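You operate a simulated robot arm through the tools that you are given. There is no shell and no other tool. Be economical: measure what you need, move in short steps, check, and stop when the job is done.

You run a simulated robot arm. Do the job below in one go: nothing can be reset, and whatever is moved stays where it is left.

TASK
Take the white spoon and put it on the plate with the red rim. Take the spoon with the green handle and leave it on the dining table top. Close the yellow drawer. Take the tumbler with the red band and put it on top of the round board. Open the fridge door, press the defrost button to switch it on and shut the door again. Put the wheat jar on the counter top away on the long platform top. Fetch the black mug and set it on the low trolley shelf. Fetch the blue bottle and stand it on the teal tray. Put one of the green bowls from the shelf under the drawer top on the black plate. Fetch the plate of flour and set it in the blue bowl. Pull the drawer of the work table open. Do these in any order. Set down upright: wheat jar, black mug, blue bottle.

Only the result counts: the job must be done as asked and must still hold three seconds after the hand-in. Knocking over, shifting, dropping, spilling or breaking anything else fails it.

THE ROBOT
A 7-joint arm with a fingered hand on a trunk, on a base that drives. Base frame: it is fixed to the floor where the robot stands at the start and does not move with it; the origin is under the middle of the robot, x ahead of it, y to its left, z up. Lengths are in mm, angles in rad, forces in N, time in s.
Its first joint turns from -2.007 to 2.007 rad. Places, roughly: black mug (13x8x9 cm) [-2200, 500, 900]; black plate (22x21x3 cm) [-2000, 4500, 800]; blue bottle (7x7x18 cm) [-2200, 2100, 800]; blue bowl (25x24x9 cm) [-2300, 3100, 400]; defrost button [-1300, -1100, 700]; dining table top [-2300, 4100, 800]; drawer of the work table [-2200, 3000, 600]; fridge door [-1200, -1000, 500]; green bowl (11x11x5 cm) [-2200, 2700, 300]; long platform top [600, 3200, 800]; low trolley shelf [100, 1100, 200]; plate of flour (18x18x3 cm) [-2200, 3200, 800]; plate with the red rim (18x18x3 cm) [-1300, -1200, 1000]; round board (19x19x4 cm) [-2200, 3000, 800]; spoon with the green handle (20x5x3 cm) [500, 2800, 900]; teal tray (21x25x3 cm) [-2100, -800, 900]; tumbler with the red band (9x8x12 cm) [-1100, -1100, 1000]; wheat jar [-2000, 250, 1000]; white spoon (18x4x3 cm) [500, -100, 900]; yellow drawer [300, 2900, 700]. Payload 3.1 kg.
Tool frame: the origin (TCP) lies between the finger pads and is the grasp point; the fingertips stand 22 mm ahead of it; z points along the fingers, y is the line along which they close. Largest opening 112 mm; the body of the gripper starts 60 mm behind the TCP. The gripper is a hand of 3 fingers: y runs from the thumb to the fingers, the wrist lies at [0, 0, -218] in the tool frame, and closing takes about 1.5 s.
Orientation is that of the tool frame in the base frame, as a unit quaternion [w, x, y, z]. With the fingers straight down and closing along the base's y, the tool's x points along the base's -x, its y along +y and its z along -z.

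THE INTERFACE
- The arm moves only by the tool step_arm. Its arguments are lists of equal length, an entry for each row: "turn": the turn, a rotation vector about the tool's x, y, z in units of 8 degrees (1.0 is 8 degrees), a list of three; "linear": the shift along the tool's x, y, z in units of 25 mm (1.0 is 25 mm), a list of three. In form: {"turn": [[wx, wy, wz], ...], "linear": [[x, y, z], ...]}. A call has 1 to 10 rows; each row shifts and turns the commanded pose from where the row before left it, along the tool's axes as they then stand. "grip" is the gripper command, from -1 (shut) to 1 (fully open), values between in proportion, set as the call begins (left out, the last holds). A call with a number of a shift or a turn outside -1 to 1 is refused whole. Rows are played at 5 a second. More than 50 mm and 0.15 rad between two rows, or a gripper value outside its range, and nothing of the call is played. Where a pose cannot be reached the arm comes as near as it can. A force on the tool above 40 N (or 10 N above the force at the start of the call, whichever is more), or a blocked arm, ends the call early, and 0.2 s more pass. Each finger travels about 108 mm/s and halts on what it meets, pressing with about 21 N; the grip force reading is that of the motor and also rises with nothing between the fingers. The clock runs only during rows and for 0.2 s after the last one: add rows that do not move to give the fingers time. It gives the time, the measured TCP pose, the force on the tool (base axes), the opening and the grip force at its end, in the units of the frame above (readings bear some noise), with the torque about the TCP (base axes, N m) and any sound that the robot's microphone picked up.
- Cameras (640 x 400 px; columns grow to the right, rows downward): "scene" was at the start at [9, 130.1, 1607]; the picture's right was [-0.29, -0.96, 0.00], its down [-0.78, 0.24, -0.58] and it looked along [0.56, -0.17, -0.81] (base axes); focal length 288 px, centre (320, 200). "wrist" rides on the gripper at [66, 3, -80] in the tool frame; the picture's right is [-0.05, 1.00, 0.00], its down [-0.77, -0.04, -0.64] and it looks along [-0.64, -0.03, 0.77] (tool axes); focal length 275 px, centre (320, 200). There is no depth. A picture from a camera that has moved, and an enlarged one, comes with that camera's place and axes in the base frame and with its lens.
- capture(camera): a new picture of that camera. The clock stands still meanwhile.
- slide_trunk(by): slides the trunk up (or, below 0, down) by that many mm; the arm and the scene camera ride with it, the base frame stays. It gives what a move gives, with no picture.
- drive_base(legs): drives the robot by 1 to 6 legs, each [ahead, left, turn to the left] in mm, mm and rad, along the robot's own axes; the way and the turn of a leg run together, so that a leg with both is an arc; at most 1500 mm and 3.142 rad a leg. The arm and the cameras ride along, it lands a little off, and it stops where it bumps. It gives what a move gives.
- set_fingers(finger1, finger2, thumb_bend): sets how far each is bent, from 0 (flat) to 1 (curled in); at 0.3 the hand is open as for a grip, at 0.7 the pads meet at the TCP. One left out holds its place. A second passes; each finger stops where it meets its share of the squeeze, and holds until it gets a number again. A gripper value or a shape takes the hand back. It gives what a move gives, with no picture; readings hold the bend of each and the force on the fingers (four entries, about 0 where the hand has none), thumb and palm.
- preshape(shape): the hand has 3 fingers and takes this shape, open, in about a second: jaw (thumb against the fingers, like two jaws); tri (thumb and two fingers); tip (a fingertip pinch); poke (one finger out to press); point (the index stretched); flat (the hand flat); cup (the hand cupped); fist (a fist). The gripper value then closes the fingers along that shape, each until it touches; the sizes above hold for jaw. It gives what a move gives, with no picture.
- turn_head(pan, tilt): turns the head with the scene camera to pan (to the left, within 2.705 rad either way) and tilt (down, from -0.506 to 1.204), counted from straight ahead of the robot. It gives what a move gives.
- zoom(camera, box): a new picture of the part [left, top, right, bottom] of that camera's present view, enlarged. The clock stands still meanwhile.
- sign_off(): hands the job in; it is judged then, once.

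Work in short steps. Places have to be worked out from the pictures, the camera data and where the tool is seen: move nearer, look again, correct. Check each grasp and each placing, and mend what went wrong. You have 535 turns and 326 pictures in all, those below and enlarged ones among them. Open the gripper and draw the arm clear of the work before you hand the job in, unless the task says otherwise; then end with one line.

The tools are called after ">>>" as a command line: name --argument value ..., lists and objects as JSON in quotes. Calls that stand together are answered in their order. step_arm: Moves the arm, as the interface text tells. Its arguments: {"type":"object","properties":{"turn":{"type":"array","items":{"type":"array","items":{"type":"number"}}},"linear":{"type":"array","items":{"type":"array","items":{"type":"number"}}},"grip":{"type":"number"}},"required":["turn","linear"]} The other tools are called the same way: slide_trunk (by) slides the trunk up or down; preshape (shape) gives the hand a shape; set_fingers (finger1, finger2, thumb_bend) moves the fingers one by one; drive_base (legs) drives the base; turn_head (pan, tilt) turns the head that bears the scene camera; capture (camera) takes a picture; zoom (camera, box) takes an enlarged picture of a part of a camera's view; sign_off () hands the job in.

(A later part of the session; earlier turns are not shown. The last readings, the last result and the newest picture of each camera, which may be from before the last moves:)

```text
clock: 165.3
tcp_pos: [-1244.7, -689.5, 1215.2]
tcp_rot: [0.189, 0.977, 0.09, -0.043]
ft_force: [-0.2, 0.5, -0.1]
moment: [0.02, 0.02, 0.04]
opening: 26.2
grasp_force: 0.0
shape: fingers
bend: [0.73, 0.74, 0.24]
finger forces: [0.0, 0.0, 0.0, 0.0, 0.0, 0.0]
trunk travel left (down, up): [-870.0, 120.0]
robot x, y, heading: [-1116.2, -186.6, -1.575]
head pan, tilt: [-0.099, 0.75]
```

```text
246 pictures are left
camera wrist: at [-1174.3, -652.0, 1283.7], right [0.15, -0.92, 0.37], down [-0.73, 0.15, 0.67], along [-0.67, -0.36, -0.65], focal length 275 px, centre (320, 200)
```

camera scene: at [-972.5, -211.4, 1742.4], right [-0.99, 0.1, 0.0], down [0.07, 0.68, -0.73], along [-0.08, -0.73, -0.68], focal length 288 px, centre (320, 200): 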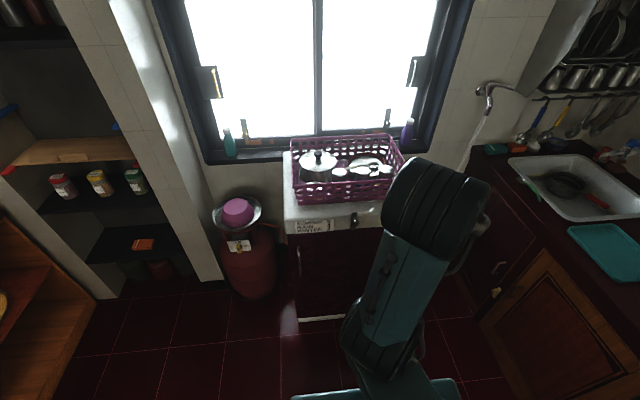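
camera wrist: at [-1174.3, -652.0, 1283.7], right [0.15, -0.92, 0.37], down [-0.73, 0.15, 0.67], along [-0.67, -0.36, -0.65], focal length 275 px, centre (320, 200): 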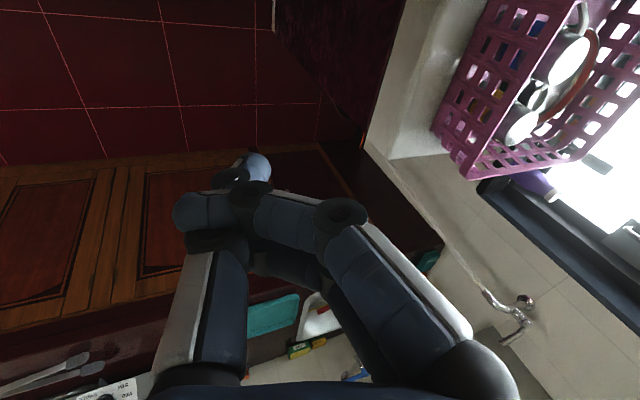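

Still hooked. I go back to the fist shape to see whether it untangles, then open in order.

>>> preshape --shape "fist"

>>> capture --camera "wrist"

```text
clock: 166.2
tcp_pos: [-1243.2, -689.2, 1215.2]
tcp_rot: [0.188, 0.977, 0.089, -0.044]
ft_force: [0.4, 0.1, 0.5]
moment: [0.02, 0.03, -0.01]
opening: 0.0
grasp_force: 0.1
shape: fist
bend: [1.0, 1.0, 0.54]
finger forces: [0.0, 0.0, 0.0, 0.0, 0.0, 0.0]
trunk travel left (down, up): [-870.0, 120.0]
robot x, y, heading: [-1118.5, -186.6, -1.574]
head pan, tilt: [-0.099, 0.75]
```

```text
245 pictures are left
camera wrist: at [-1174.3, -652.0, 1283.7], right [0.15, -0.92, 0.37], down [-0.73, 0.15, 0.67], along [-0.67, -0.36, -0.65], focal length 275 px, centre (320, 200)
```

wrist: 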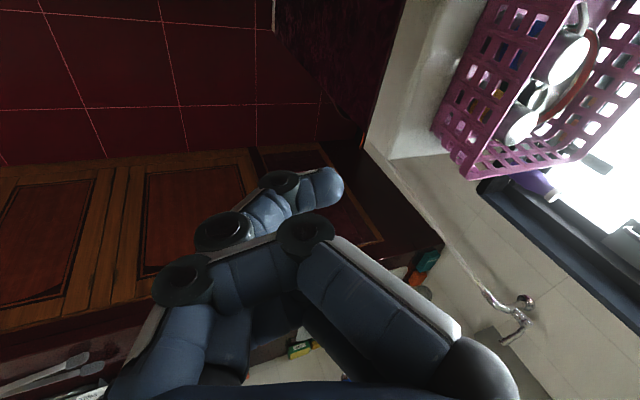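

Untangled. Thumb flat first with the fingers held curled.

>>> set_fingers --finger1 1.0 --finger2 1.0 --thumb_bend 0.0

>>> capture --camera "wrist"

```text
clock: 167.2
tcp_pos: [-1244.2, -688.9, 1214.9]
tcp_rot: [0.188, 0.977, 0.09, -0.043]
ft_force: [-0.3, -0.2, 1.3]
moment: [-0.03, 0.01, -0.02]
opening: 65.2
grasp_force: 0.1
shape: fingers
bend: [0.99, 0.99, 0.14]
finger forces: [0.1, 0.0, 0.1, 0.0, 0.0, 0.0]
trunk travel left (down, up): [-870.0, 120.0]
robot x, y, heading: [-1120.6, -184.6, -1.578]
head pan, tilt: [-0.099, 0.75]
```

```text
244 pictures are left
camera wrist: at [-1174.3, -652.0, 1283.7], right [0.15, -0.92, 0.37], down [-0.73, 0.15, 0.67], along [-0.67, -0.36, -0.65], focal length 275 px, centre (320, 200)
```

wrist: 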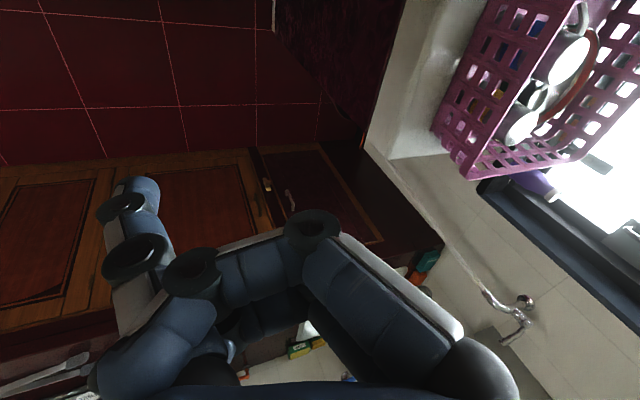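

Thumb is out at the side now; I open the fingers.

>>> set_fingers --finger1 0.8 --finger2 0.8

>>> set_fingers --finger1 0.3 --finger2 0.3

>>> capture --camera "wrist"

```text
clock: 168.2
tcp_pos: [-1245.2, -689.3, 1215.8]
tcp_rot: [0.189, 0.977, 0.09, -0.043]
ft_force: [-0.2, 0.0, 0.8]
moment: [0.02, 0.02, 0.0]
opening: 60.6
grasp_force: 0.1
shape: fingers
bend: [0.95, 0.94, 0.1]
finger forces: [0.0, 0.1, 0.1, 0.1, 0.0, 0.1]
trunk travel left (down, up): [-870.0, 120.0]
robot x, y, heading: [-1117.3, -190.4, -1.573]
head pan, tilt: [-0.099, 0.75]
```

```text
clock: 169.2
tcp_pos: [-1244.4, -689.6, 1214.9]
tcp_rot: [0.189, 0.977, 0.09, -0.044]
ft_force: [1.0, 0.2, 0.5]
moment: [-0.03, -0.01, 0.0]
opening: 60.4
grasp_force: 0.0
shape: fingers
bend: [0.95, 0.94, 0.1]
finger forces: [0.0, 0.0, 0.0, 0.0, 0.0, 0.0]
trunk travel left (down, up): [-870.0, 120.0]
robot x, y, heading: [-1118.7, -187.9, -1.574]
head pan, tilt: [-0.099, 0.75]
```

```text
243 pictures are left
camera wrist: at [-1174.2, -652.0, 1283.7], right [0.15, -0.92, 0.37], down [-0.73, 0.15, 0.67], along [-0.67, -0.36, -0.65], focal length 275 px, centre (320, 200)
```

wrist: 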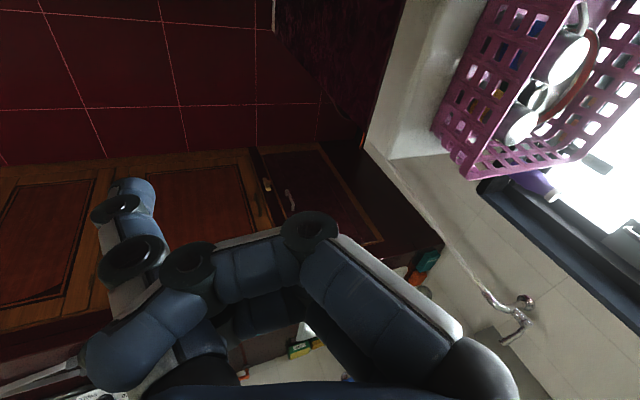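

The fist curls the fingers around the thumb; the poke shape didn't. I go back through fist → poke → jaw.

>>> preshape --shape "fist"

>>> preshape --shape "poke"

>>> capture --camera "wrist"

```text
clock: 170.1
tcp_pos: [-1244.5, -689.4, 1214.4]
tcp_rot: [0.189, 0.977, 0.089, -0.043]
ft_force: [0.5, 0.4, -0.8]
moment: [-0.02, 0.02, 0.01]
opening: 0.5
grasp_force: 0.0
shape: fist
bend: [1.0, 1.0, 0.54]
finger forces: [0.1, 0.0, 0.0, 0.0, 0.0, 0.0]
trunk travel left (down, up): [-870.0, 120.0]
robot x, y, heading: [-1115.3, -185.6, -1.574]
head pan, tilt: [-0.099, 0.75]
```

```text
clock: 171.0
tcp_pos: [-1244.4, -690.0, 1215.5]
tcp_rot: [0.189, 0.977, 0.089, -0.043]
ft_force: [0.6, 0.0, 0.1]
moment: [-0.02, 0.01, -0.01]
opening: 0.4
grasp_force: 0.1
shape: poke
bend: [1.0, 1.0, 0.46]
finger forces: [0.1, 0.0, 0.0, 0.1, 0.0, 0.1]
trunk travel left (down, up): [-870.0, 120.0]
robot x, y, heading: [-1115.7, -185.7, -1.577]
head pan, tilt: [-0.099, 0.75]
```

```text
242 pictures are left
camera wrist: at [-1174.3, -652.0, 1283.7], right [0.15, -0.92, 0.37], down [-0.73, 0.15, 0.67], along [-0.67, -0.36, -0.65], focal length 275 px, centre (320, 200)
```

wrist: 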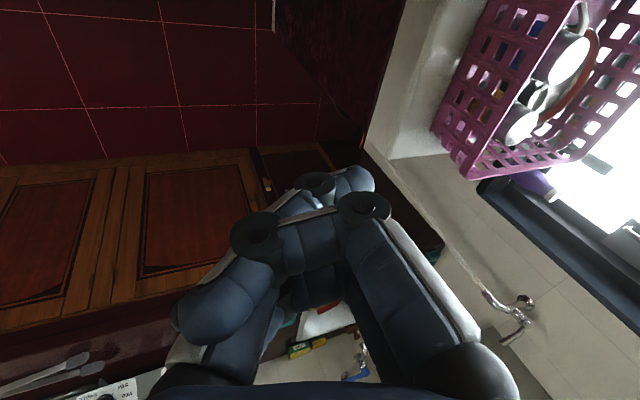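

I try the other way: tuck the thumb fully in, then open the fingers over it.

>>> set_fingers --finger1 0.9 --finger2 0.9 --thumb_bend 1.0

>>> set_fingers --finger1 0.0 --finger2 0.0

>>> capture --camera "wrist"

```text
clock: 172.0
tcp_pos: [-1244.2, -689.4, 1215.1]
tcp_rot: [0.189, 0.977, 0.09, -0.043]
ft_force: [-0.1, 0.6, -0.1]
moment: [-0.05, -0.01, 0.0]
opening: 44.0
grasp_force: 0.1
shape: fingers
bend: [1.0, 1.0, 0.99]
finger forces: [0.0, 0.0, 0.0, 0.0, 0.0, 0.1]
trunk travel left (down, up): [-870.0, 120.0]
robot x, y, heading: [-1115.2, -183.9, -1.576]
head pan, tilt: [-0.099, 0.75]
```

```text
clock: 173.0
tcp_pos: [-1244.5, -690.4, 1215.2]
tcp_rot: [0.189, 0.977, 0.09, -0.044]
ft_force: [-0.2, 0.1, 0.3]
moment: [-0.02, -0.02, -0.03]
opening: 44.3
grasp_force: 0.1
shape: fingers
bend: [1.0, 1.0, 0.99]
finger forces: [0.0, 0.1, 0.1, 0.0, 0.0, 0.0]
trunk travel left (down, up): [-870.0, 120.0]
robot x, y, heading: [-1121.1, -188.4, -1.574]
head pan, tilt: [-0.099, 0.75]
```

```text
241 pictures are left
camera wrist: at [-1174.3, -652.0, 1283.7], right [0.15, -0.92, 0.37], down [-0.73, 0.15, 0.67], along [-0.67, -0.36, -0.65], focal length 275 px, centre (320, 200)
```

wrist: 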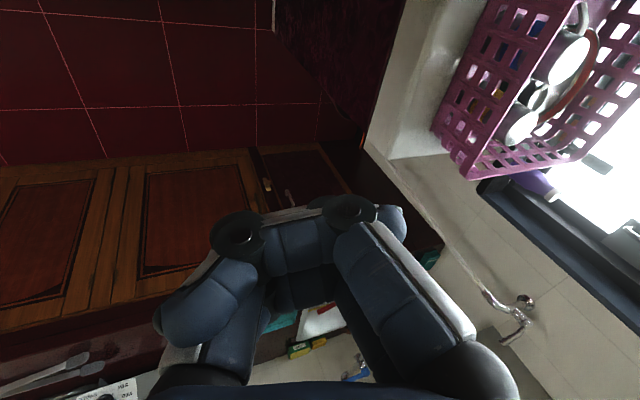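

I'll give the thumb more time to go fully flat while the fingers stay tightly curled.

>>> preshape --shape "fist"

>>> set_fingers --finger1 1.0 --finger2 1.0 --thumb_bend 0.0

>>> set_fingers --finger1 1.0 --finger2 1.0 --thumb_bend 0.0

>>> zoom --camera "wrist" --box '[60, 130, 540, 400]'

```text
clock: 173.9
tcp_pos: [-1243.4, -689.4, 1216.0]
tcp_rot: [0.189, 0.977, 0.09, -0.043]
ft_force: [1.4, -0.2, 0.7]
moment: [0.01, -0.02, 0.01]
opening: 0.0
grasp_force: 0.1
shape: fist
bend: [1.0, 1.0, 0.54]
finger forces: [0.1, 0.0, 0.0, 0.0, 0.0, 0.0]
trunk travel left (down, up): [-870.0, 120.0]
robot x, y, heading: [-1118.1, -183.3, -1.574]
head pan, tilt: [-0.099, 0.75]
```

```text
clock: 174.9
tcp_pos: [-1244.2, -689.4, 1215.2]
tcp_rot: [0.189, 0.977, 0.09, -0.044]
ft_force: [-0.3, 0.7, 0.3]
moment: [0.01, -0.01, 0.05]
opening: 66.6
grasp_force: 0.1
shape: fingers
bend: [1.0, 1.0, 0.13]
finger forces: [0.0, 0.1, 0.0, 0.1, 0.0, 0.1]
trunk travel left (down, up): [-870.0, 120.0]
robot x, y, heading: [-1115.2, -186.4, -1.572]
head pan, tilt: [-0.099, 0.75]
```

```text
clock: 175.9
tcp_pos: [-1245.4, -690.4, 1215.6]
tcp_rot: [0.188, 0.977, 0.09, -0.044]
ft_force: [-0.8, 0.2, -0.6]
moment: [-0.02, -0.02, 0.02]
opening: 67.2
grasp_force: 0.0
shape: fingers
bend: [1.0, 1.0, 0.13]
finger forces: [0.0, 0.0, 0.1, 0.0, 0.0, 0.1]
trunk travel left (down, up): [-870.0, 120.0]
robot x, y, heading: [-1120.4, -185.1, -1.577]
head pan, tilt: [-0.099, 0.75]
```

```text
1.33 times, centred on (300, 265) of wrist
camera zoom: at [-1174.3, -652.0, 1283.7], right [0.15, -0.92, 0.37], down [-0.73, 0.15, 0.67], along [-0.67, -0.36, -0.65], focal length 367 px, centre (347, 113)
```

zoom: 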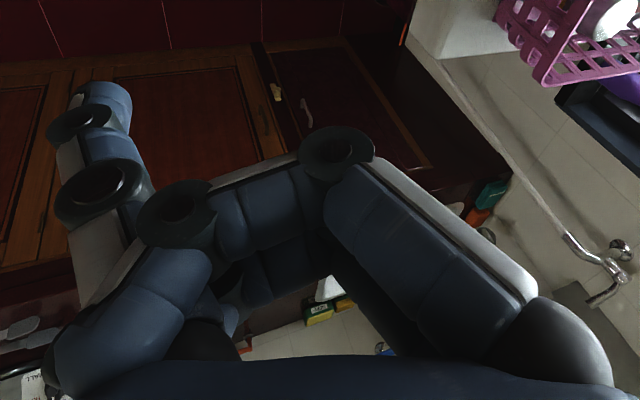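

I try one finger at a time.

>>> set_fingers --finger1 0.3

>>> set_fingers --thumb_bend 0.4

>>> zoom --camera "wrist" --box '[60, 130, 540, 400]'

```text
clock: 176.9
tcp_pos: [-1244.3, -689.4, 1214.5]
tcp_rot: [0.189, 0.977, 0.089, -0.044]
ft_force: [-0.3, -0.2, 0.7]
moment: [0.04, 0.0, 0.0]
opening: 65.5
grasp_force: 0.0
shape: fingers
bend: [1.0, 1.0, 0.12]
finger forces: [0.0, 0.0, 0.1, 0.0, 0.1, 0.0]
trunk travel left (down, up): [-870.0, 120.0]
robot x, y, heading: [-1113.3, -183.2, -1.576]
head pan, tilt: [-0.099, 0.75]
```

```text
clock: 177.9
tcp_pos: [-1243.6, -689.8, 1214.9]
tcp_rot: [0.189, 0.977, 0.089, -0.044]
ft_force: [0.1, -1.0, -0.6]
moment: [-0.04, 0.02, 0.0]
opening: 62.3
grasp_force: 0.1
shape: fingers
bend: [0.99, 1.0, 0.4]
finger forces: [0.0, 0.0, 0.0, 0.0, 0.0, 0.0]
trunk travel left (down, up): [-870.0, 120.0]
robot x, y, heading: [-1115.5, -185.2, -1.575]
head pan, tilt: [-0.099, 0.75]
```

```text
1.33 times, centred on (300, 265) of wrist
camera zoom: at [-1174.2, -652.0, 1283.7], right [0.15, -0.92, 0.37], down [-0.73, 0.15, 0.67], along [-0.67, -0.36, -0.65], focal length 367 px, centre (347, 113)
```

zoom: 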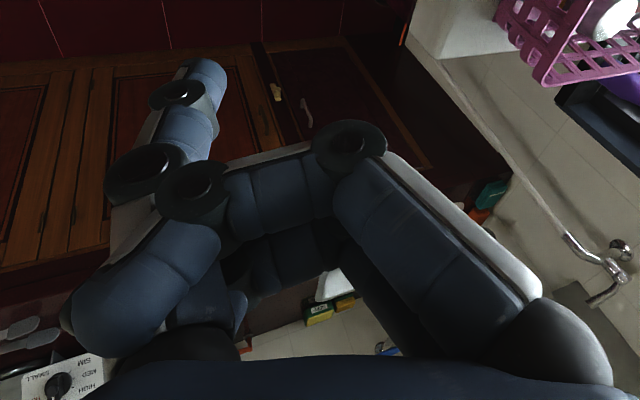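

I try the flat shape, which may swing the thumb aside.

>>> preshape --shape "fist"

>>> preshape --shape "flat"

>>> zoom --camera "wrist" --box '[60, 130, 540, 400]'

```text
clock: 178.8
tcp_pos: [-1243.4, -690.0, 1215.0]
tcp_rot: [0.189, 0.977, 0.089, -0.043]
ft_force: [0.4, 0.2, -0.3]
moment: [-0.01, 0.04, 0.01]
opening: 0.0
grasp_force: 0.0
shape: fist
bend: [1.0, 1.0, 0.54]
finger forces: [0.0, 0.0, 0.0, 0.0, 0.0, 0.1]
trunk travel left (down, up): [-870.0, 120.0]
robot x, y, heading: [-1119.4, -185.5, -1.572]
head pan, tilt: [-0.099, 0.75]
```

```text
clock: 179.7
tcp_pos: [-1244.2, -690.1, 1215.3]
tcp_rot: [0.188, 0.977, 0.09, -0.043]
ft_force: [0.6, 1.1, 0.1]
moment: [0.03, 0.04, -0.01]
opening: 106.1
grasp_force: 0.1
shape: flat
bend: [0.19, 0.19, 0.24]
finger forces: [0.0, 0.1, 0.0, 0.1, 0.1, 0.0]
trunk travel left (down, up): [-870.0, 120.0]
robot x, y, heading: [-1118.1, -190.4, -1.577]
head pan, tilt: [-0.099, 0.75]
```

```text
1.33 times, centred on (300, 265) of wrist
camera zoom: at [-1174.3, -651.9, 1283.7], right [0.15, -0.92, 0.37], down [-0.73, 0.15, 0.67], along [-0.67, -0.36, -0.65], focal length 367 px, centre (347, 113)
```

zoom: 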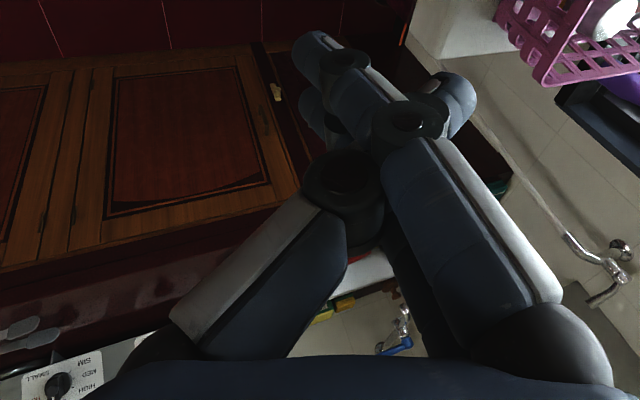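

Unhooked: the fingers opened. Now the jaw shape.

>>> preshape --shape "jaw"

>>> capture --camera "wrist"

```text
clock: 180.6
tcp_pos: [-1244.4, -689.6, 1215.1]
tcp_rot: [0.188, 0.977, 0.09, -0.044]
ft_force: [-0.3, -0.7, -0.7]
moment: [-0.01, -0.05, -0.04]
opening: 111.9
grasp_force: 0.0
shape: jaw
bend: [0.3, 0.3, 0.3]
finger forces: [0.0, 0.1, 0.0, 0.0, 0.1, 0.1]
trunk travel left (down, up): [-870.0, 120.0]
robot x, y, heading: [-1119.7, -190.3, -1.572]
head pan, tilt: [-0.099, 0.75]
```

```text
237 pictures are left
camera wrist: at [-1174.3, -652.0, 1283.7], right [0.15, -0.92, 0.37], down [-0.73, 0.15, 0.67], along [-0.67, -0.36, -0.65], focal length 275 px, centre (320, 200)
```

wrist: 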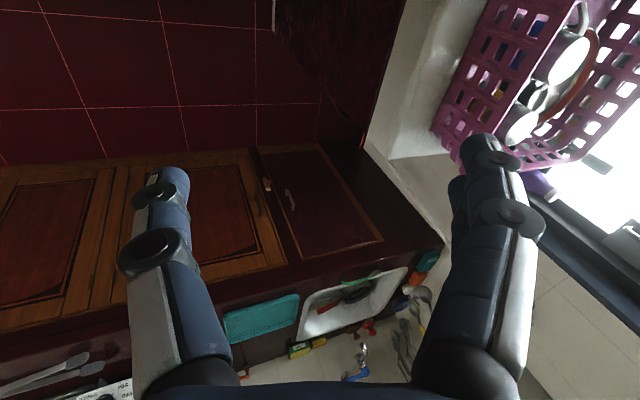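

Hand is back in order (no more fists). I level the tool: about 22° about tool x.

>>> step_arm --turn '[[1, 0, 0], [1, 0, 0], [0.75, 0, 0]]' --linear '[[0, 0, 0], [0, 0, 0], [0, 0, 0]]'

```text
clock: 181.4
tcp_pos: [-1244.3, -690.0, 1215.5]
tcp_rot: [0.189, 0.977, 0.09, -0.043]
ft_force: [0.1, 0.0, 0.4]
moment: [-0.02, 0.03, -0.01]
opening: 112.0
grasp_force: 0.0
shape: jaw
bend: [0.3, 0.3, 0.3]
finger forces: [0.0, 0.0, 0.0, 0.0, 0.1, 0.0]
out of reach, approached as far as the arm can: row 1, 2, 3
trunk travel left (down, up): [-870.0, 120.0]
robot x, y, heading: [-1116.1, -182.1, -1.576]
head pan, tilt: [-0.099, 0.75]
```

Wrist limit again; the elbow has swung to another posture. I move the hand across to the left to let the elbow swing, then try levelling.

>>> step_arm --turn '[[0, 0, 0], [0, 0, 0], [0, 0, 0], [0, 0, 0], [0, 0, 0], [0, 0, 0], [0, 0, 0], [1, 0, 0], [1, 0, 0], [0.7, 0, 0]]' --linear '[[1, 0, 0], [1, 0, 0], [1, 0, 0], [1, 0, 0], [1, 0, 0], [1, 0, 0], [1, 0, 0], [1, 0, 0], [1, 0, 0], [1, 0, 0]]'

>>> capture --camera "scene"

```text
clock: 183.6
tcp_pos: [-1107.3, -626.2, 1178.3]
tcp_rot: [0.19, 0.977, 0.089, -0.042]
ft_force: [0.3, -0.3, -0.8]
moment: [0.04, -0.03, -0.01]
opening: 112.1
grasp_force: 0.0
shape: jaw
bend: [0.3, 0.3, 0.3]
finger forces: [0.1, 0.0, 0.0, 0.0, 0.0, 0.1]
out of reach, approached as far as the arm can: row 3, 4, 5, 6, 7, 8, 9, 10
trunk travel left (down, up): [-870.0, 120.0]
robot x, y, heading: [-1116.0, -187.9, -1.572]
head pan, tilt: [-0.099, 0.75]
```

```text
236 pictures are left
camera scene: at [-973.2, -210.2, 1742.5], right [-0.99, 0.1, 0.0], down [0.07, 0.68, -0.73], along [-0.08, -0.73, -0.68], focal length 288 px, centre (320, 200)
```

scene: 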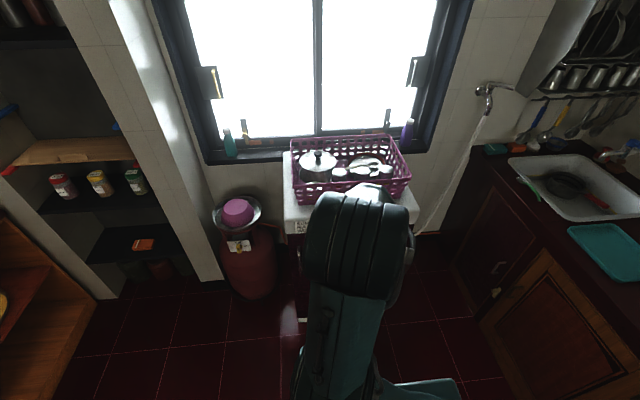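

The forearm needs to slope down more: I extend further forward and lower, then level.

>>> step_arm --turn '[[0, 0, 0], [0, 0, 0], [0, 0, 0], [0, 0, 0], [0, 0, 0], [0, 0, 0], [0, 0, 0], [0, 0, 0]]' --linear '[[-0.6, 0.66, 0.65], [-0.6, 0.66, 0.65], [-0.6, 0.66, 0.65], [-0.6, 0.66, 0.65], [-0.6, 0.66, 0.65], [-0.6, 0.66, 0.65], [-0.6, 0.66, 0.65], [-0.6, 0.66, 0.65]]'

>>> step_arm --turn '[[1, 0, 0], [1, 0, 0], [0.75, 0, 0]]' --linear '[[0, 0, 0], [0, 0, 0], [0, 0, 0]]'

```text
clock: 185.4
tcp_pos: [-1219.8, -782.4, 1116.0]
tcp_rot: [0.189, 0.977, 0.091, -0.042]
ft_force: [0.1, 0.9, -0.6]
moment: [-0.02, 0.02, -0.02]
opening: 112.1
grasp_force: 0.0
shape: jaw
bend: [0.3, 0.3, 0.3]
finger forces: [0.0, 0.0, 0.0, 0.0, 0.1, 0.0]
out of reach, approached as far as the arm can: row 4, 5, 6, 7, 8
trunk travel left (down, up): [-870.0, 120.0]
robot x, y, heading: [-1120.0, -185.4, -1.572]
head pan, tilt: [-0.099, 0.75]
```

```text
clock: 186.2
tcp_pos: [-1219.8, -781.5, 1116.0]
tcp_rot: [0.19, 0.977, 0.091, -0.042]
ft_force: [-0.4, 0.4, 0.4]
moment: [0.01, 0.01, 0.01]
opening: 112.1
grasp_force: 0.0
shape: jaw
bend: [0.3, 0.3, 0.3]
finger forces: [0.1, 0.0, 0.0, 0.1, 0.0, 0.0]
out of reach, approached as far as the arm can: row 1, 2, 3
trunk travel left (down, up): [-870.0, 120.0]
robot x, y, heading: [-1115.7, -186.4, -1.574]
head pan, tilt: [-0.099, 0.75]
```

Lower is worse, so I try higher and nearer instead.

>>> step_arm --turn '[[0, 0, 0], [0, 0, 0], [0, 0, 0], [0, 0, 0], [0, 0, 0], [0, 0, 0], [0, 0, 0], [1, 0, 0], [1, 0, 0], [0.75, 0, 0]]' --linear '[[0, 0.36, -0.9], [0, 0.36, -0.9], [0, 0.36, -0.9], [0, 0.36, -0.9], [0, 0.36, -0.9], [0, 0.36, -0.9], [0, 0.36, -0.9], [0, 0, 0], [0, 0, 0], [0, 0, 0]]'

>>> capture --camera "scene"

```text
clock: 188.4
tcp_pos: [-1230.7, -726.2, 1193.9]
tcp_rot: [0.19, 0.977, 0.09, -0.041]
ft_force: [-0.1, 0.1, 0.6]
moment: [0.0, -0.03, 0.01]
opening: 111.7
grasp_force: 0.0
shape: jaw
bend: [0.3, 0.3, 0.3]
finger forces: [0.0, 0.0, 0.1, 0.0, 0.0, 0.0]
out of reach, approached as far as the arm can: row 1, 2, 3, 4, 5, 6, 7, 8, 9, 10
trunk travel left (down, up): [-870.0, 120.0]
robot x, y, heading: [-1122.5, -187.1, -1.578]
head pan, tilt: [-0.099, 0.75]
```

```text
235 pictures are left
camera scene: at [-973.5, -210.5, 1742.6], right [-0.99, 0.1, 0.0], down [0.07, 0.68, -0.73], along [-0.08, -0.73, -0.68], focal length 288 px, centre (320, 200)
```

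scene: 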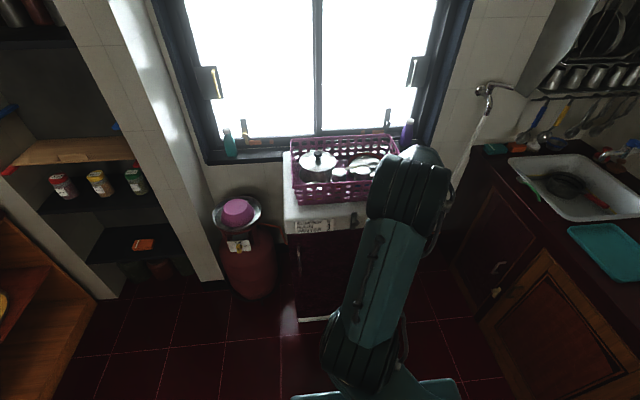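

I go back to a horizontal hand, then swing far to the left to flip the elbow to the right side.

>>> step_arm --turn '[[-1, 0, 0], [-1, 0, 0], [-1, 0, 0], [-1, 0, 0], [-1, 0, 0], [-1, 0, 0], [-1, 0, 0], [-1, 0, 0], [-0.5, 0, 0]]' --linear '[[0, 0, 0], [0, 0, 0], [0, 0, 0], [0, 0, 0], [0, 0, 0], [0, 0, 0], [0, 0, 0], [0, 0, 0], [0, 0, 0]]'

>>> step_arm --turn '[[0, 0, 0], [0, 0, 0], [0, 0, 0], [0, 0, 0], [0, -1, 0], [0, -1, 0], [0, -1, 0], [0, -1, 0], [0, -1, 0], [0, -1, 0]]' --linear '[[1, 0, 0], [1, 0, 0], [1, 0, 0], [1, 0, 0], [1, 0, 0], [1, 0, 0], [1, 0, 0], [1, 0, 0], [1, 0, 0], [1, 0, 0]]'

>>> capture --camera "scene"

```text
clock: 190.4
tcp_pos: [-1232.7, -727.3, 1194.6]
tcp_rot: [0.705, 0.703, 0.097, 0.015]
ft_force: [0.0, -0.3, -0.4]
moment: [0.0, 0.04, -0.02]
opening: 112.1
grasp_force: 0.1
shape: jaw
bend: [0.3, 0.3, 0.3]
finger forces: [0.0, 0.0, 0.1, 0.1, 0.0, 0.0]
trunk travel left (down, up): [-870.0, 120.0]
robot x, y, heading: [-1116.2, -185.5, -1.57]
head pan, tilt: [-0.099, 0.75]
```

```text
clock: 192.6
tcp_pos: [-989.8, -739.5, 1167.3]
tcp_rot: [0.683, 0.649, -0.197, -0.272]
ft_force: [0.6, 0.4, -0.3]
moment: [-0.01, -0.01, -0.03]
opening: 112.0
grasp_force: 0.1
shape: jaw
bend: [0.3, 0.3, 0.3]
finger forces: [0.1, 0.1, 0.0, 0.0, 0.0, 0.1]
trunk travel left (down, up): [-870.0, 120.0]
robot x, y, heading: [-1119.6, -184.9, -1.573]
head pan, tilt: [-0.099, 0.75]
```

```text
234 pictures are left
camera scene: at [-971.7, -211.1, 1742.4], right [-0.99, 0.1, 0.0], down [0.07, 0.68, -0.73], along [-0.08, -0.73, -0.68], focal length 288 px, centre (320, 200)
```

scene: 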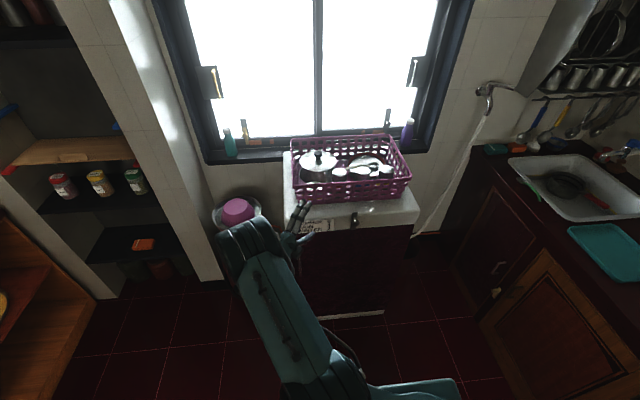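

Elbow is left. Now I turn the hand to point left (+x), which should carry the wrist and elbow to the right side; then I'll tip it down sideways.

>>> step_arm --turn '[[0, 1, 0], [0, 1, 0], [0, 1, 0], [0, 1, 0], [0, 1, 0], [0, 1, 0], [0, 1, 0], [0, 1, 0], [0, 1, 0], [0, 1, 0]]' --linear '[[0, 0, 0], [0, 0, 0], [0, 0, 0], [0, 0, 0], [0, 0, 0], [0, 0, 0], [0, 0, 0], [0, 0, 0], [0, 0, 0], [0, 0, 0]]'

>>> step_arm --turn '[[0, 1, 0], [0, 1, 0], [0, 1, 0], [0, 1, 0], [0, 1, 0], [0, 1, 0]]' --linear '[[0, 0, 0], [0, 0, 0], [0, 0, 0], [0, 0, 0], [0, 0, 0], [0, 0, 0]]'

>>> capture --camera "scene"

```text
clock: 194.8
tcp_pos: [-994.4, -738.9, 1166.0]
tcp_rot: [0.65, 0.671, 0.289, 0.211]
ft_force: [0.2, 0.3, -0.3]
moment: [0.0, 0.03, -0.01]
opening: 112.1
grasp_force: 0.0
shape: jaw
bend: [0.3, 0.3, 0.3]
finger forces: [0.0, 0.1, 0.0, 0.0, 0.1, 0.0]
trunk travel left (down, up): [-870.0, 120.0]
robot x, y, heading: [-1115.5, -187.6, -1.573]
head pan, tilt: [-0.099, 0.75]
```

```text
clock: 196.2
tcp_pos: [-993.0, -739.0, 1165.4]
tcp_rot: [0.475, 0.528, 0.528, 0.465]
ft_force: [-0.2, 0.3, -0.6]
moment: [-0.02, -0.01, -0.02]
opening: 112.1
grasp_force: 0.1
shape: jaw
bend: [0.3, 0.3, 0.3]
finger forces: [0.1, 0.1, 0.0, 0.0, 0.0, 0.0]
trunk travel left (down, up): [-870.0, 120.0]
robot x, y, heading: [-1122.4, -184.3, -1.574]
head pan, tilt: [-0.099, 0.75]
```

```text
233 pictures are left
camera scene: at [-973.9, -211.4, 1742.6], right [-0.99, 0.1, 0.0], down [0.07, 0.68, -0.73], along [-0.07, -0.73, -0.68], focal length 288 px, centre (320, 200)
```

scene: 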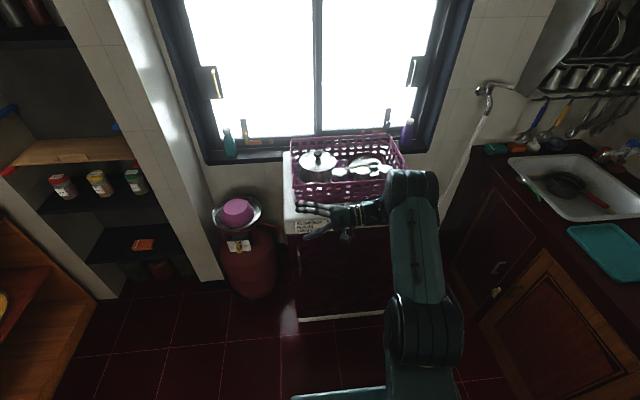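

Elbow is on the right as at the start. I tip the hand down about tool x.

>>> step_arm --turn '[[1, 0, 0], [1, 0, 0], [1, 0, 0], [1, 0, 0], [1, 0, 0], [1, 0, 0], [1, 0, 0], [1, 0, 0], [1, 0, 0], [1, 0, 0]]' --linear '[[0, -0.5, -0.5], [0, -0.5, -0.5], [0, -0.5, -0.5], [0, 0, 0], [0, 0, 0], [0, 0, 0], [0, 0, 0], [0, 0, 0], [0, 0, 0], [0, 0, 0]]'

>>> step_arm --turn '[[1, 0, 0], [0.4, 0, 0]]' --linear '[[0, 0, 0], [0, 0, 0]]'

>>> capture --camera "scene"

```text
clock: 198.4
tcp_pos: [-1039.3, -720.6, 1138.7]
tcp_rot: [0.077, 0.707, 0.7, 0.066]
ft_force: [-0.1, -0.9, -0.2]
moment: [0.02, 0.01, 0.01]
opening: 112.0
grasp_force: 0.1
shape: jaw
bend: [0.3, 0.3, 0.3]
finger forces: [0.0, 0.0, 0.0, 0.1, 0.1, 0.0]
out of reach, approached as far as the arm can: row 9, 10
trunk travel left (down, up): [-870.0, 120.0]
robot x, y, heading: [-1119.0, -188.8, -1.574]
head pan, tilt: [-0.099, 0.75]
```

```text
clock: 199.0
tcp_pos: [-1040.1, -721.1, 1138.4]
tcp_rot: [0.078, 0.707, 0.7, 0.069]
ft_force: [0.3, -0.7, 0.1]
moment: [0.0, -0.01, 0.0]
opening: 112.0
grasp_force: 0.0
shape: jaw
bend: [0.3, 0.3, 0.3]
finger forces: [0.0, 0.1, 0.0, 0.1, 0.0, 0.0]
out of reach, approached as far as the arm can: row 1, 2
trunk travel left (down, up): [-870.0, 120.0]
robot x, y, heading: [-1118.0, -186.2, -1.572]
head pan, tilt: [-0.099, 0.75]
```

```text
232 pictures are left
camera scene: at [-974.0, -210.8, 1742.6], right [-0.99, 0.1, 0.0], down [0.07, 0.68, -0.73], along [-0.07, -0.73, -0.68], focal length 288 px, centre (320, 200)
```

scene: 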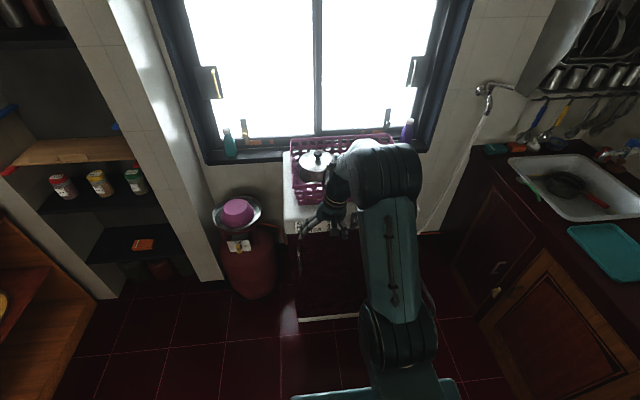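

Nearly vertical. I move the hand toward the robot's middle/right and finish levelling.

>>> step_arm --turn '[[0, 0, 0], [0, 0, 0], [0, 0, 0], [0, 0, 0], [0, 0, 0], [1, 0, 0], [0.3, 0, 0]]' --linear '[[0, -1, -0.4], [0, -1, -0.4], [0, -1, -0.4], [0, -1, -0.4], [0, -1, -0.4], [0, 0, 0], [0, 0, 0]]'

>>> capture --camera "wrist"

```text
clock: 200.6
tcp_pos: [-1155.5, -683.4, 1159.1]
tcp_rot: [0.079, 0.707, 0.7, 0.069]
ft_force: [0.3, 0.0, -0.8]
moment: [-0.01, -0.01, 0.02]
opening: 112.3
grasp_force: 0.2
shape: jaw
bend: [0.3, 0.3, 0.3]
finger forces: [0.1, 0.0, 0.1, 0.0, 0.0, 0.0]
out of reach, approached as far as the arm can: row 2, 3, 4, 5, 6
trunk travel left (down, up): [-870.0, 120.0]
robot x, y, heading: [-1119.2, -189.1, -1.573]
head pan, tilt: [-0.099, 0.75]
```

```text
231 pictures are left
camera wrist: at [-1167.3, -616.7, 1237.9], right [0.98, -0.06, 0.21], down [-0.18, -0.76, 0.63], along [0.12, -0.65, -0.75], focal length 275 px, centre (320, 200)
```

wrist: 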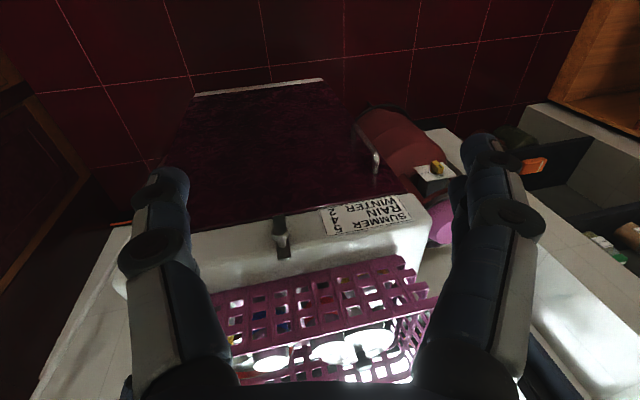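

>>> step_arm --turn '[[0, 0, 0], [0, 0, 0], [0, 0, 0], [0, 0, 0], [0, 0, 0], [1, 0, 0], [0.5, 0, 0]]' --linear '[[0.3, -1, -0.5], [0.3, -1, -0.5], [0.3, -1, -0.5], [0.3, -1, -0.5], [0.3, -1, -0.5], [0, 0, 0], [0, 0, 0]]'

>>> capture --camera "scene"

```text
clock: 202.2
tcp_pos: [-1154.7, -685.3, 1159.5]
tcp_rot: [0.081, 0.707, 0.7, 0.068]
ft_force: [-0.3, 0.9, 0.3]
moment: [-0.01, 0.02, -0.02]
opening: 111.9
grasp_force: 0.1
shape: jaw
bend: [0.3, 0.3, 0.3]
finger forces: [0.1, 0.1, 0.1, 0.0, 0.1, 0.0]
out of reach, approached as far as the arm can: row 1, 2, 3, 4, 5, 6, 7
trunk travel left (down, up): [-870.0, 120.0]
robot x, y, heading: [-1121.1, -186.0, -1.572]
head pan, tilt: [-0.099, 0.75]
```

```text
230 pictures are left
camera scene: at [-973.6, -210.4, 1742.6], right [-0.99, 0.1, 0.0], down [0.07, 0.68, -0.73], along [-0.07, -0.73, -0.68], focal length 288 px, centre (320, 200)
```

scene: 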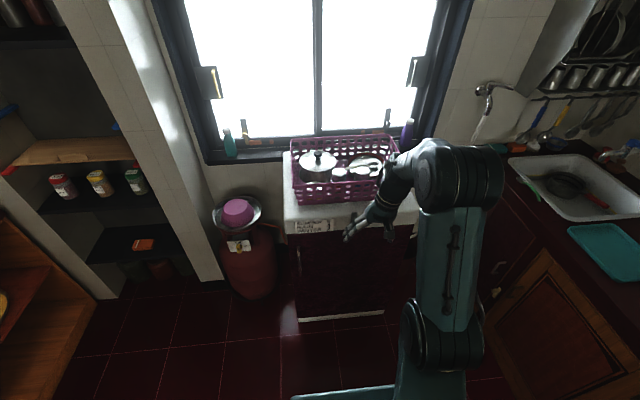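

>>> step_arm --turn '[[0, 0, 0], [0, 0, 0], [0, 0, 0], [0, 0, 0], [0, 0, 0], [0, 0, 0], [1, 0, 0], [0.5, 0, 0]]' --linear '[[-1, 0, 0], [-1, 0, 0], [-1, 0, 0], [-1, 0, 0], [-1, 0, 0], [-1, 0, 0], [0, 0, 0], [0, 0, 0]]'

```text
clock: 204.0
tcp_pos: [-1131.9, -712.3, 1156.6]
tcp_rot: [0.083, 0.707, 0.699, 0.069]
ft_force: [0.3, -0.3, 0.4]
moment: [-0.02, -0.01, -0.02]
opening: 111.9
grasp_force: 0.1
shape: jaw
bend: [0.3, 0.3, 0.3]
finger forces: [0.0, 0.0, 0.0, 0.0, 0.0, 0.1]
out of reach, approached as far as the arm can: row 1, 2, 3, 4, 5, 6, 7, 8
trunk travel left (down, up): [-870.0, 120.0]
robot x, y, heading: [-1115.5, -186.2, -1.578]
head pan, tilt: [-0.099, 0.75]
```

It slides along some joint limit; perhaps the wrist roll is wound up. I test a roll about the tool axis in one direction, then levelling.

>>> step_arm --turn '[[0, 0, 1], [0, 0, 1], [0, 0, 1], [0, 0, 1], [0, 0, 1], [0, 0, 1], [0, 0, 1], [0, 0, 1], [0, 0, 1], [0, 0, 1]]' --linear '[[0, 0, 0], [0, 0, 0], [0, 0, 0], [0, 0, 0], [0, 0, 0], [0, 0, 0], [0, 0, 0], [0, 0, 0], [0, 0, 0], [0, 0, 0]]'

>>> step_arm --turn '[[0, -1, 0], [0, -0.5, 0]]' --linear '[[0, 0, 0], [0, 0, 0]]'

```text
clock: 206.2
tcp_pos: [-1131.6, -711.0, 1155.0]
tcp_rot: [0.019, 0.991, 0.08, 0.107]
ft_force: [0.8, 0.1, 0.3]
moment: [-0.05, -0.01, 0.0]
opening: 111.8
grasp_force: 0.1
shape: jaw
bend: [0.3, 0.3, 0.3]
finger forces: [0.1, 0.0, 0.0, 0.0, 0.0, 0.1]
trunk travel left (down, up): [-870.0, 120.0]
robot x, y, heading: [-1117.4, -185.9, -1.581]
head pan, tilt: [-0.099, 0.75]
```

```text
clock: 206.8
tcp_pos: [-1130.8, -712.1, 1154.6]
tcp_rot: [0.018, 0.991, 0.08, 0.107]
ft_force: [0.0, 1.3, 0.0]
moment: [0.0, 0.03, -0.04]
opening: 111.9
grasp_force: 0.1
shape: jaw
bend: [0.3, 0.3, 0.3]
finger forces: [0.0, 0.0, 0.0, 0.1, 0.1, 0.0]
out of reach, approached as far as the arm can: row 1, 2
trunk travel left (down, up): [-870.0, 120.0]
robot x, y, heading: [-1118.4, -185.5, -1.572]
head pan, tilt: [-0.099, 0.75]
```

Roll is free, so it's the wrist bend. Lowering the hand should make the forearm steeper; I try 125 mm lower.

>>> step_arm --turn '[[0, 0, 0], [0, 0, 0], [0, 0, 0], [0, 0, 0], [0, 0, 0], [0, -1, 0], [0, -0.5, 0]]' --linear '[[0.2, 0, 1], [0.2, 0, 1], [0.2, 0, 1], [0.2, 0, 1], [0.2, 0, 1], [0, 0, 0], [0, 0, 0]]'

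>>> capture --camera "scene"

```text
clock: 208.4
tcp_pos: [-1081.6, -707.9, 1039.8]
tcp_rot: [0.022, 0.994, 0.08, 0.071]
ft_force: [-0.2, 0.0, -0.2]
moment: [0.02, 0.0, 0.01]
opening: 111.9
grasp_force: 0.1
shape: jaw
bend: [0.3, 0.3, 0.3]
finger forces: [0.1, 0.1, 0.0, 0.0, 0.0, 0.0]
out of reach, approached as far as the arm can: row 6, 7
trunk travel left (down, up): [-870.0, 120.0]
robot x, y, heading: [-1113.9, -185.0, -1.576]
head pan, tilt: [-0.099, 0.75]
```

```text
229 pictures are left
camera scene: at [-974.5, -210.8, 1742.6], right [-0.99, 0.1, 0.0], down [0.07, 0.68, -0.73], along [-0.07, -0.73, -0.68], focal length 288 px, centre (320, 200)
```

scene: 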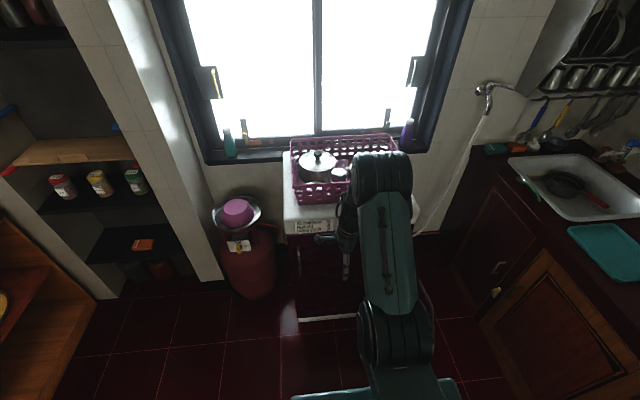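

Helped (8° left). Lower again.

>>> step_arm --turn '[[0, 0, 0], [0, 0, 0], [0, 0, 0], [0, 0, 0], [0, 0, 0], [0, -1, 0], [0, 0, 0]]' --linear '[[0, 0, 1], [0, 0, 1], [0, 0, 1], [0, 0, 1], [0, 0, 1], [0, 0, 0], [0, 0, 0]]'

>>> step_arm --turn '[[0, 0, 0], [0, 0, 0], [0, 0, 0], [0, 0, 0], [0, 0, 0], [0, 0, 0]]' --linear '[[-1, 0, 0], [-1, 0, 0], [-1, 0, 0], [-1, 0, 0], [0, 0, 0], [0, 0, 0]]'

```text
clock: 210.0
tcp_pos: [-1062.5, -714.0, 914.7]
tcp_rot: [0.024, 0.996, 0.079, 0.037]
ft_force: [-0.6, -0.6, 0.5]
moment: [-0.01, 0.0, -0.02]
opening: 111.9
grasp_force: 0.1
shape: jaw
bend: [0.3, 0.3, 0.3]
finger forces: [0.0, 0.0, 0.1, 0.0, 0.1, 0.1]
out of reach, approached as far as the arm can: row 6
trunk travel left (down, up): [-870.0, 120.0]
robot x, y, heading: [-1117.4, -190.3, -1.575]
head pan, tilt: [-0.099, 0.75]
```

```text
clock: 211.4
tcp_pos: [-1161.0, -729.7, 907.9]
tcp_rot: [0.024, 0.996, 0.08, 0.037]
ft_force: [-0.4, -0.3, -0.2]
moment: [0.01, 0.01, 0.0]
opening: 112.1
grasp_force: 0.1
shape: jaw
bend: [0.3, 0.3, 0.3]
finger forces: [0.1, 0.0, 0.1, 0.0, 0.0, 0.0]
trunk travel left (down, up): [-870.0, 120.0]
robot x, y, heading: [-1119.1, -184.3, -1.58]
head pan, tilt: [-0.099, 0.75]
```

Now 4° off. I finish levelling and straighten the yaw, then use the trunk for height.

>>> step_arm --turn '[[0, -0.5, 0], [-0.3, 0, 0], [0, 0, 0], [0, 0, 0], [0, 0, 1]]' --linear '[[0, 0, 0], [0, 0, 0], [0, 0, 0.5], [0, 0, 0.5], [0, 0, 0]]'

>>> slide_trunk --by 120

>>> capture --camera "wrist"

```text
clock: 212.6
tcp_pos: [-1158.3, -728.9, 882.5]
tcp_rot: [0.043, 0.998, 0.008, 0.042]
ft_force: [-0.5, -0.6, -0.6]
moment: [-0.03, 0.0, 0.03]
opening: 111.8
grasp_force: 0.1
shape: jaw
bend: [0.3, 0.3, 0.3]
finger forces: [0.0, 0.1, 0.0, 0.0, 0.1, 0.0]
out of reach, approached as far as the arm can: row 1
trunk travel left (down, up): [-870.0, 120.0]
robot x, y, heading: [-1119.1, -185.5, -1.573]
head pan, tilt: [-0.099, 0.75]
```

```text
clock: 214.1
tcp_pos: [-1158.9, -729.7, 1003.0]
tcp_rot: [0.043, 0.998, 0.01, 0.042]
ft_force: [0.1, -0.6, -0.2]
moment: [0.0, -0.01, -0.04]
opening: 112.2
grasp_force: 0.0
shape: jaw
bend: [0.3, 0.3, 0.3]
finger forces: [0.1, 0.0, 0.0, 0.1, 0.0, 0.0]
trunk travel left (down, up): [-990.0, 0.0]
robot x, y, heading: [-1121.7, -185.5, -1.58]
head pan, tilt: [-0.099, 0.75]
```

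```text
228 pictures are left
camera wrist: at [-1098.4, -724.8, 1089.3], right [-0.03, -1.0, 0.08], down [-0.82, 0.07, 0.56], along [-0.57, -0.05, -0.82], focal length 275 px, centre (320, 200)
```

wrist: 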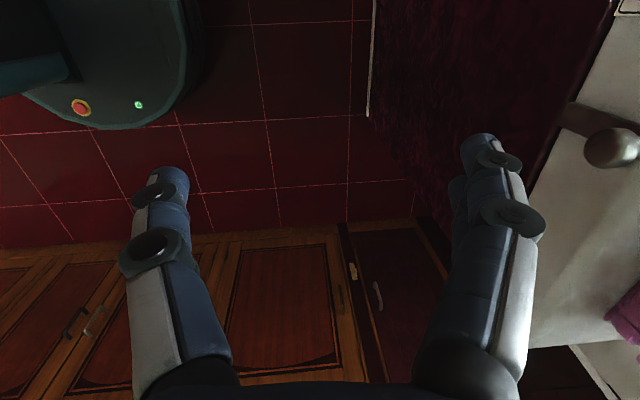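

Level within ~5°. I raise the arm again to see if this posture now holds vertical at height.

>>> step_arm --turn '[[0, 0, 0], [0, 0, 0], [0, 0, 0], [0, 0, 0], [0, 0, 0], [0, 0, 0], [0, 0, 0], [0, 0, 0]]' --linear '[[0, 0, -1], [0, 0, -1], [0, 0, -1], [0, 0, -1], [0, 0, -1], [0, 0, -1], [0, 0, -1], [0, 0, -1]]'

>>> capture --camera "scene"

```text
clock: 215.9
tcp_pos: [-1171.6, -691.9, 1170.4]
tcp_rot: [0.043, 0.998, 0.009, 0.043]
ft_force: [0.1, -0.5, -0.3]
moment: [-0.02, -0.01, 0.02]
opening: 112.2
grasp_force: 0.1
shape: jaw
bend: [0.3, 0.3, 0.3]
finger forces: [0.0, 0.0, 0.1, 0.0, 0.0, 0.1]
out of reach, approached as far as the arm can: row 6, 7, 8
trunk travel left (down, up): [-990.0, 0.0]
robot x, y, heading: [-1115.6, -188.0, -1.579]
head pan, tilt: [-0.099, 0.75]
```

```text
227 pictures are left
camera scene: at [-973.7, -210.8, 1862.6], right [-0.99, 0.1, 0.0], down [0.07, 0.68, -0.73], along [-0.07, -0.73, -0.68], focal length 288 px, centre (320, 200)
```

scene: 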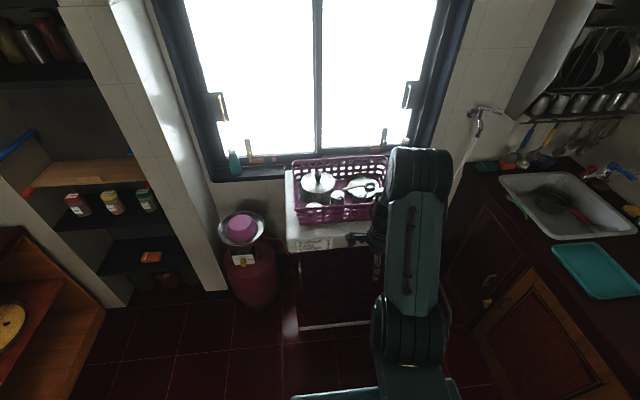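

Good: 1170 mm high at 5° tilt suffices. From earlier pictures the red-banded tumbler is at ≈(-1136,-1088), inverted, top z≈1075. I drive over it with a partly opened hand.

>>> step_arm --turn '[[0, 0, 0], [0, 0, 0]]' --linear '[[0, 0, 0], [0, 0, 0]]' --grip 0.55

>>> drive_base --legs '[[380, 35, 0]]'

>>> capture --camera "wrist"

>>> zoom --camera "scene" --box '[280, 180, 480, 320]'

```text
clock: 216.5
tcp_pos: [-1170.1, -693.3, 1171.2]
tcp_rot: [0.043, 0.998, 0.01, 0.044]
ft_force: [-0.5, 0.1, -0.6]
moment: [0.01, -0.02, -0.01]
opening: 87.0
grasp_force: 0.0
shape: jaw
bend: [0.61, 0.61, 0.57]
finger forces: [0.0, 0.0, 0.0, 0.0, 0.0, 0.0]
trunk travel left (down, up): [-990.0, 0.0]
robot x, y, heading: [-1119.4, -187.4, -1.581]
head pan, tilt: [-0.099, 0.75]
```

```text
clock: 218.8
tcp_pos: [-1139.8, -1065.2, 1170.0]
tcp_rot: [0.044, 0.998, 0.008, 0.043]
ft_force: [0.2, -0.3, 0.2]
moment: [0.04, 0.04, 0.02]
opening: 87.1
grasp_force: 0.0
shape: jaw
bend: [0.61, 0.61, 0.57]
finger forces: [0.1, 0.0, 0.0, 0.0, 0.1, 0.0]
trunk travel left (down, up): [-990.0, 0.0]
robot x, y, heading: [-1083.2, -559.8, -1.575]
head pan, tilt: [-0.099, 0.75]
```

```text
226 pictures are left
camera wrist: at [-1080.0, -1059.5, 1257.7], right [-0.03, -1.0, 0.08], down [-0.82, 0.08, 0.56], along [-0.57, -0.05, -0.82], focal length 275 px, centre (320, 200)
```

wrist: 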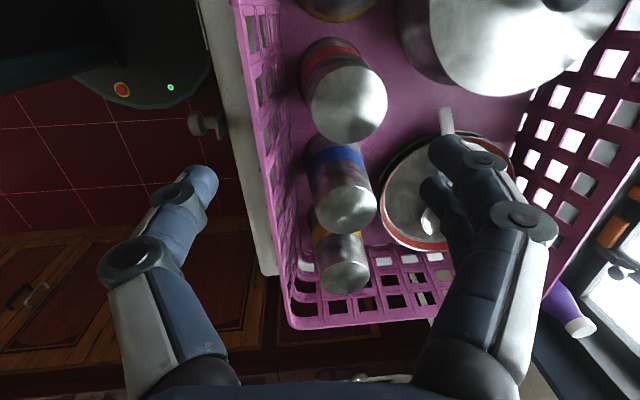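

```text
2.86 times, centred on (380, 250) of scene
camera zoom: at [-940.5, -581.8, 1862.6], right [-0.99, 0.11, 0.0], down [0.07, 0.68, -0.73], along [-0.08, -0.73, -0.68], focal length 822 px, centre (149, 57)
```

zoom: 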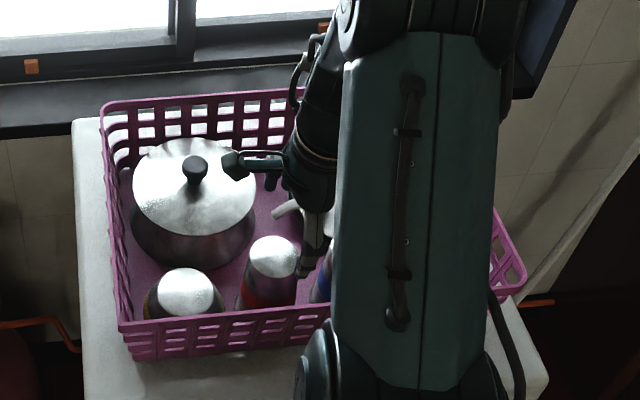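

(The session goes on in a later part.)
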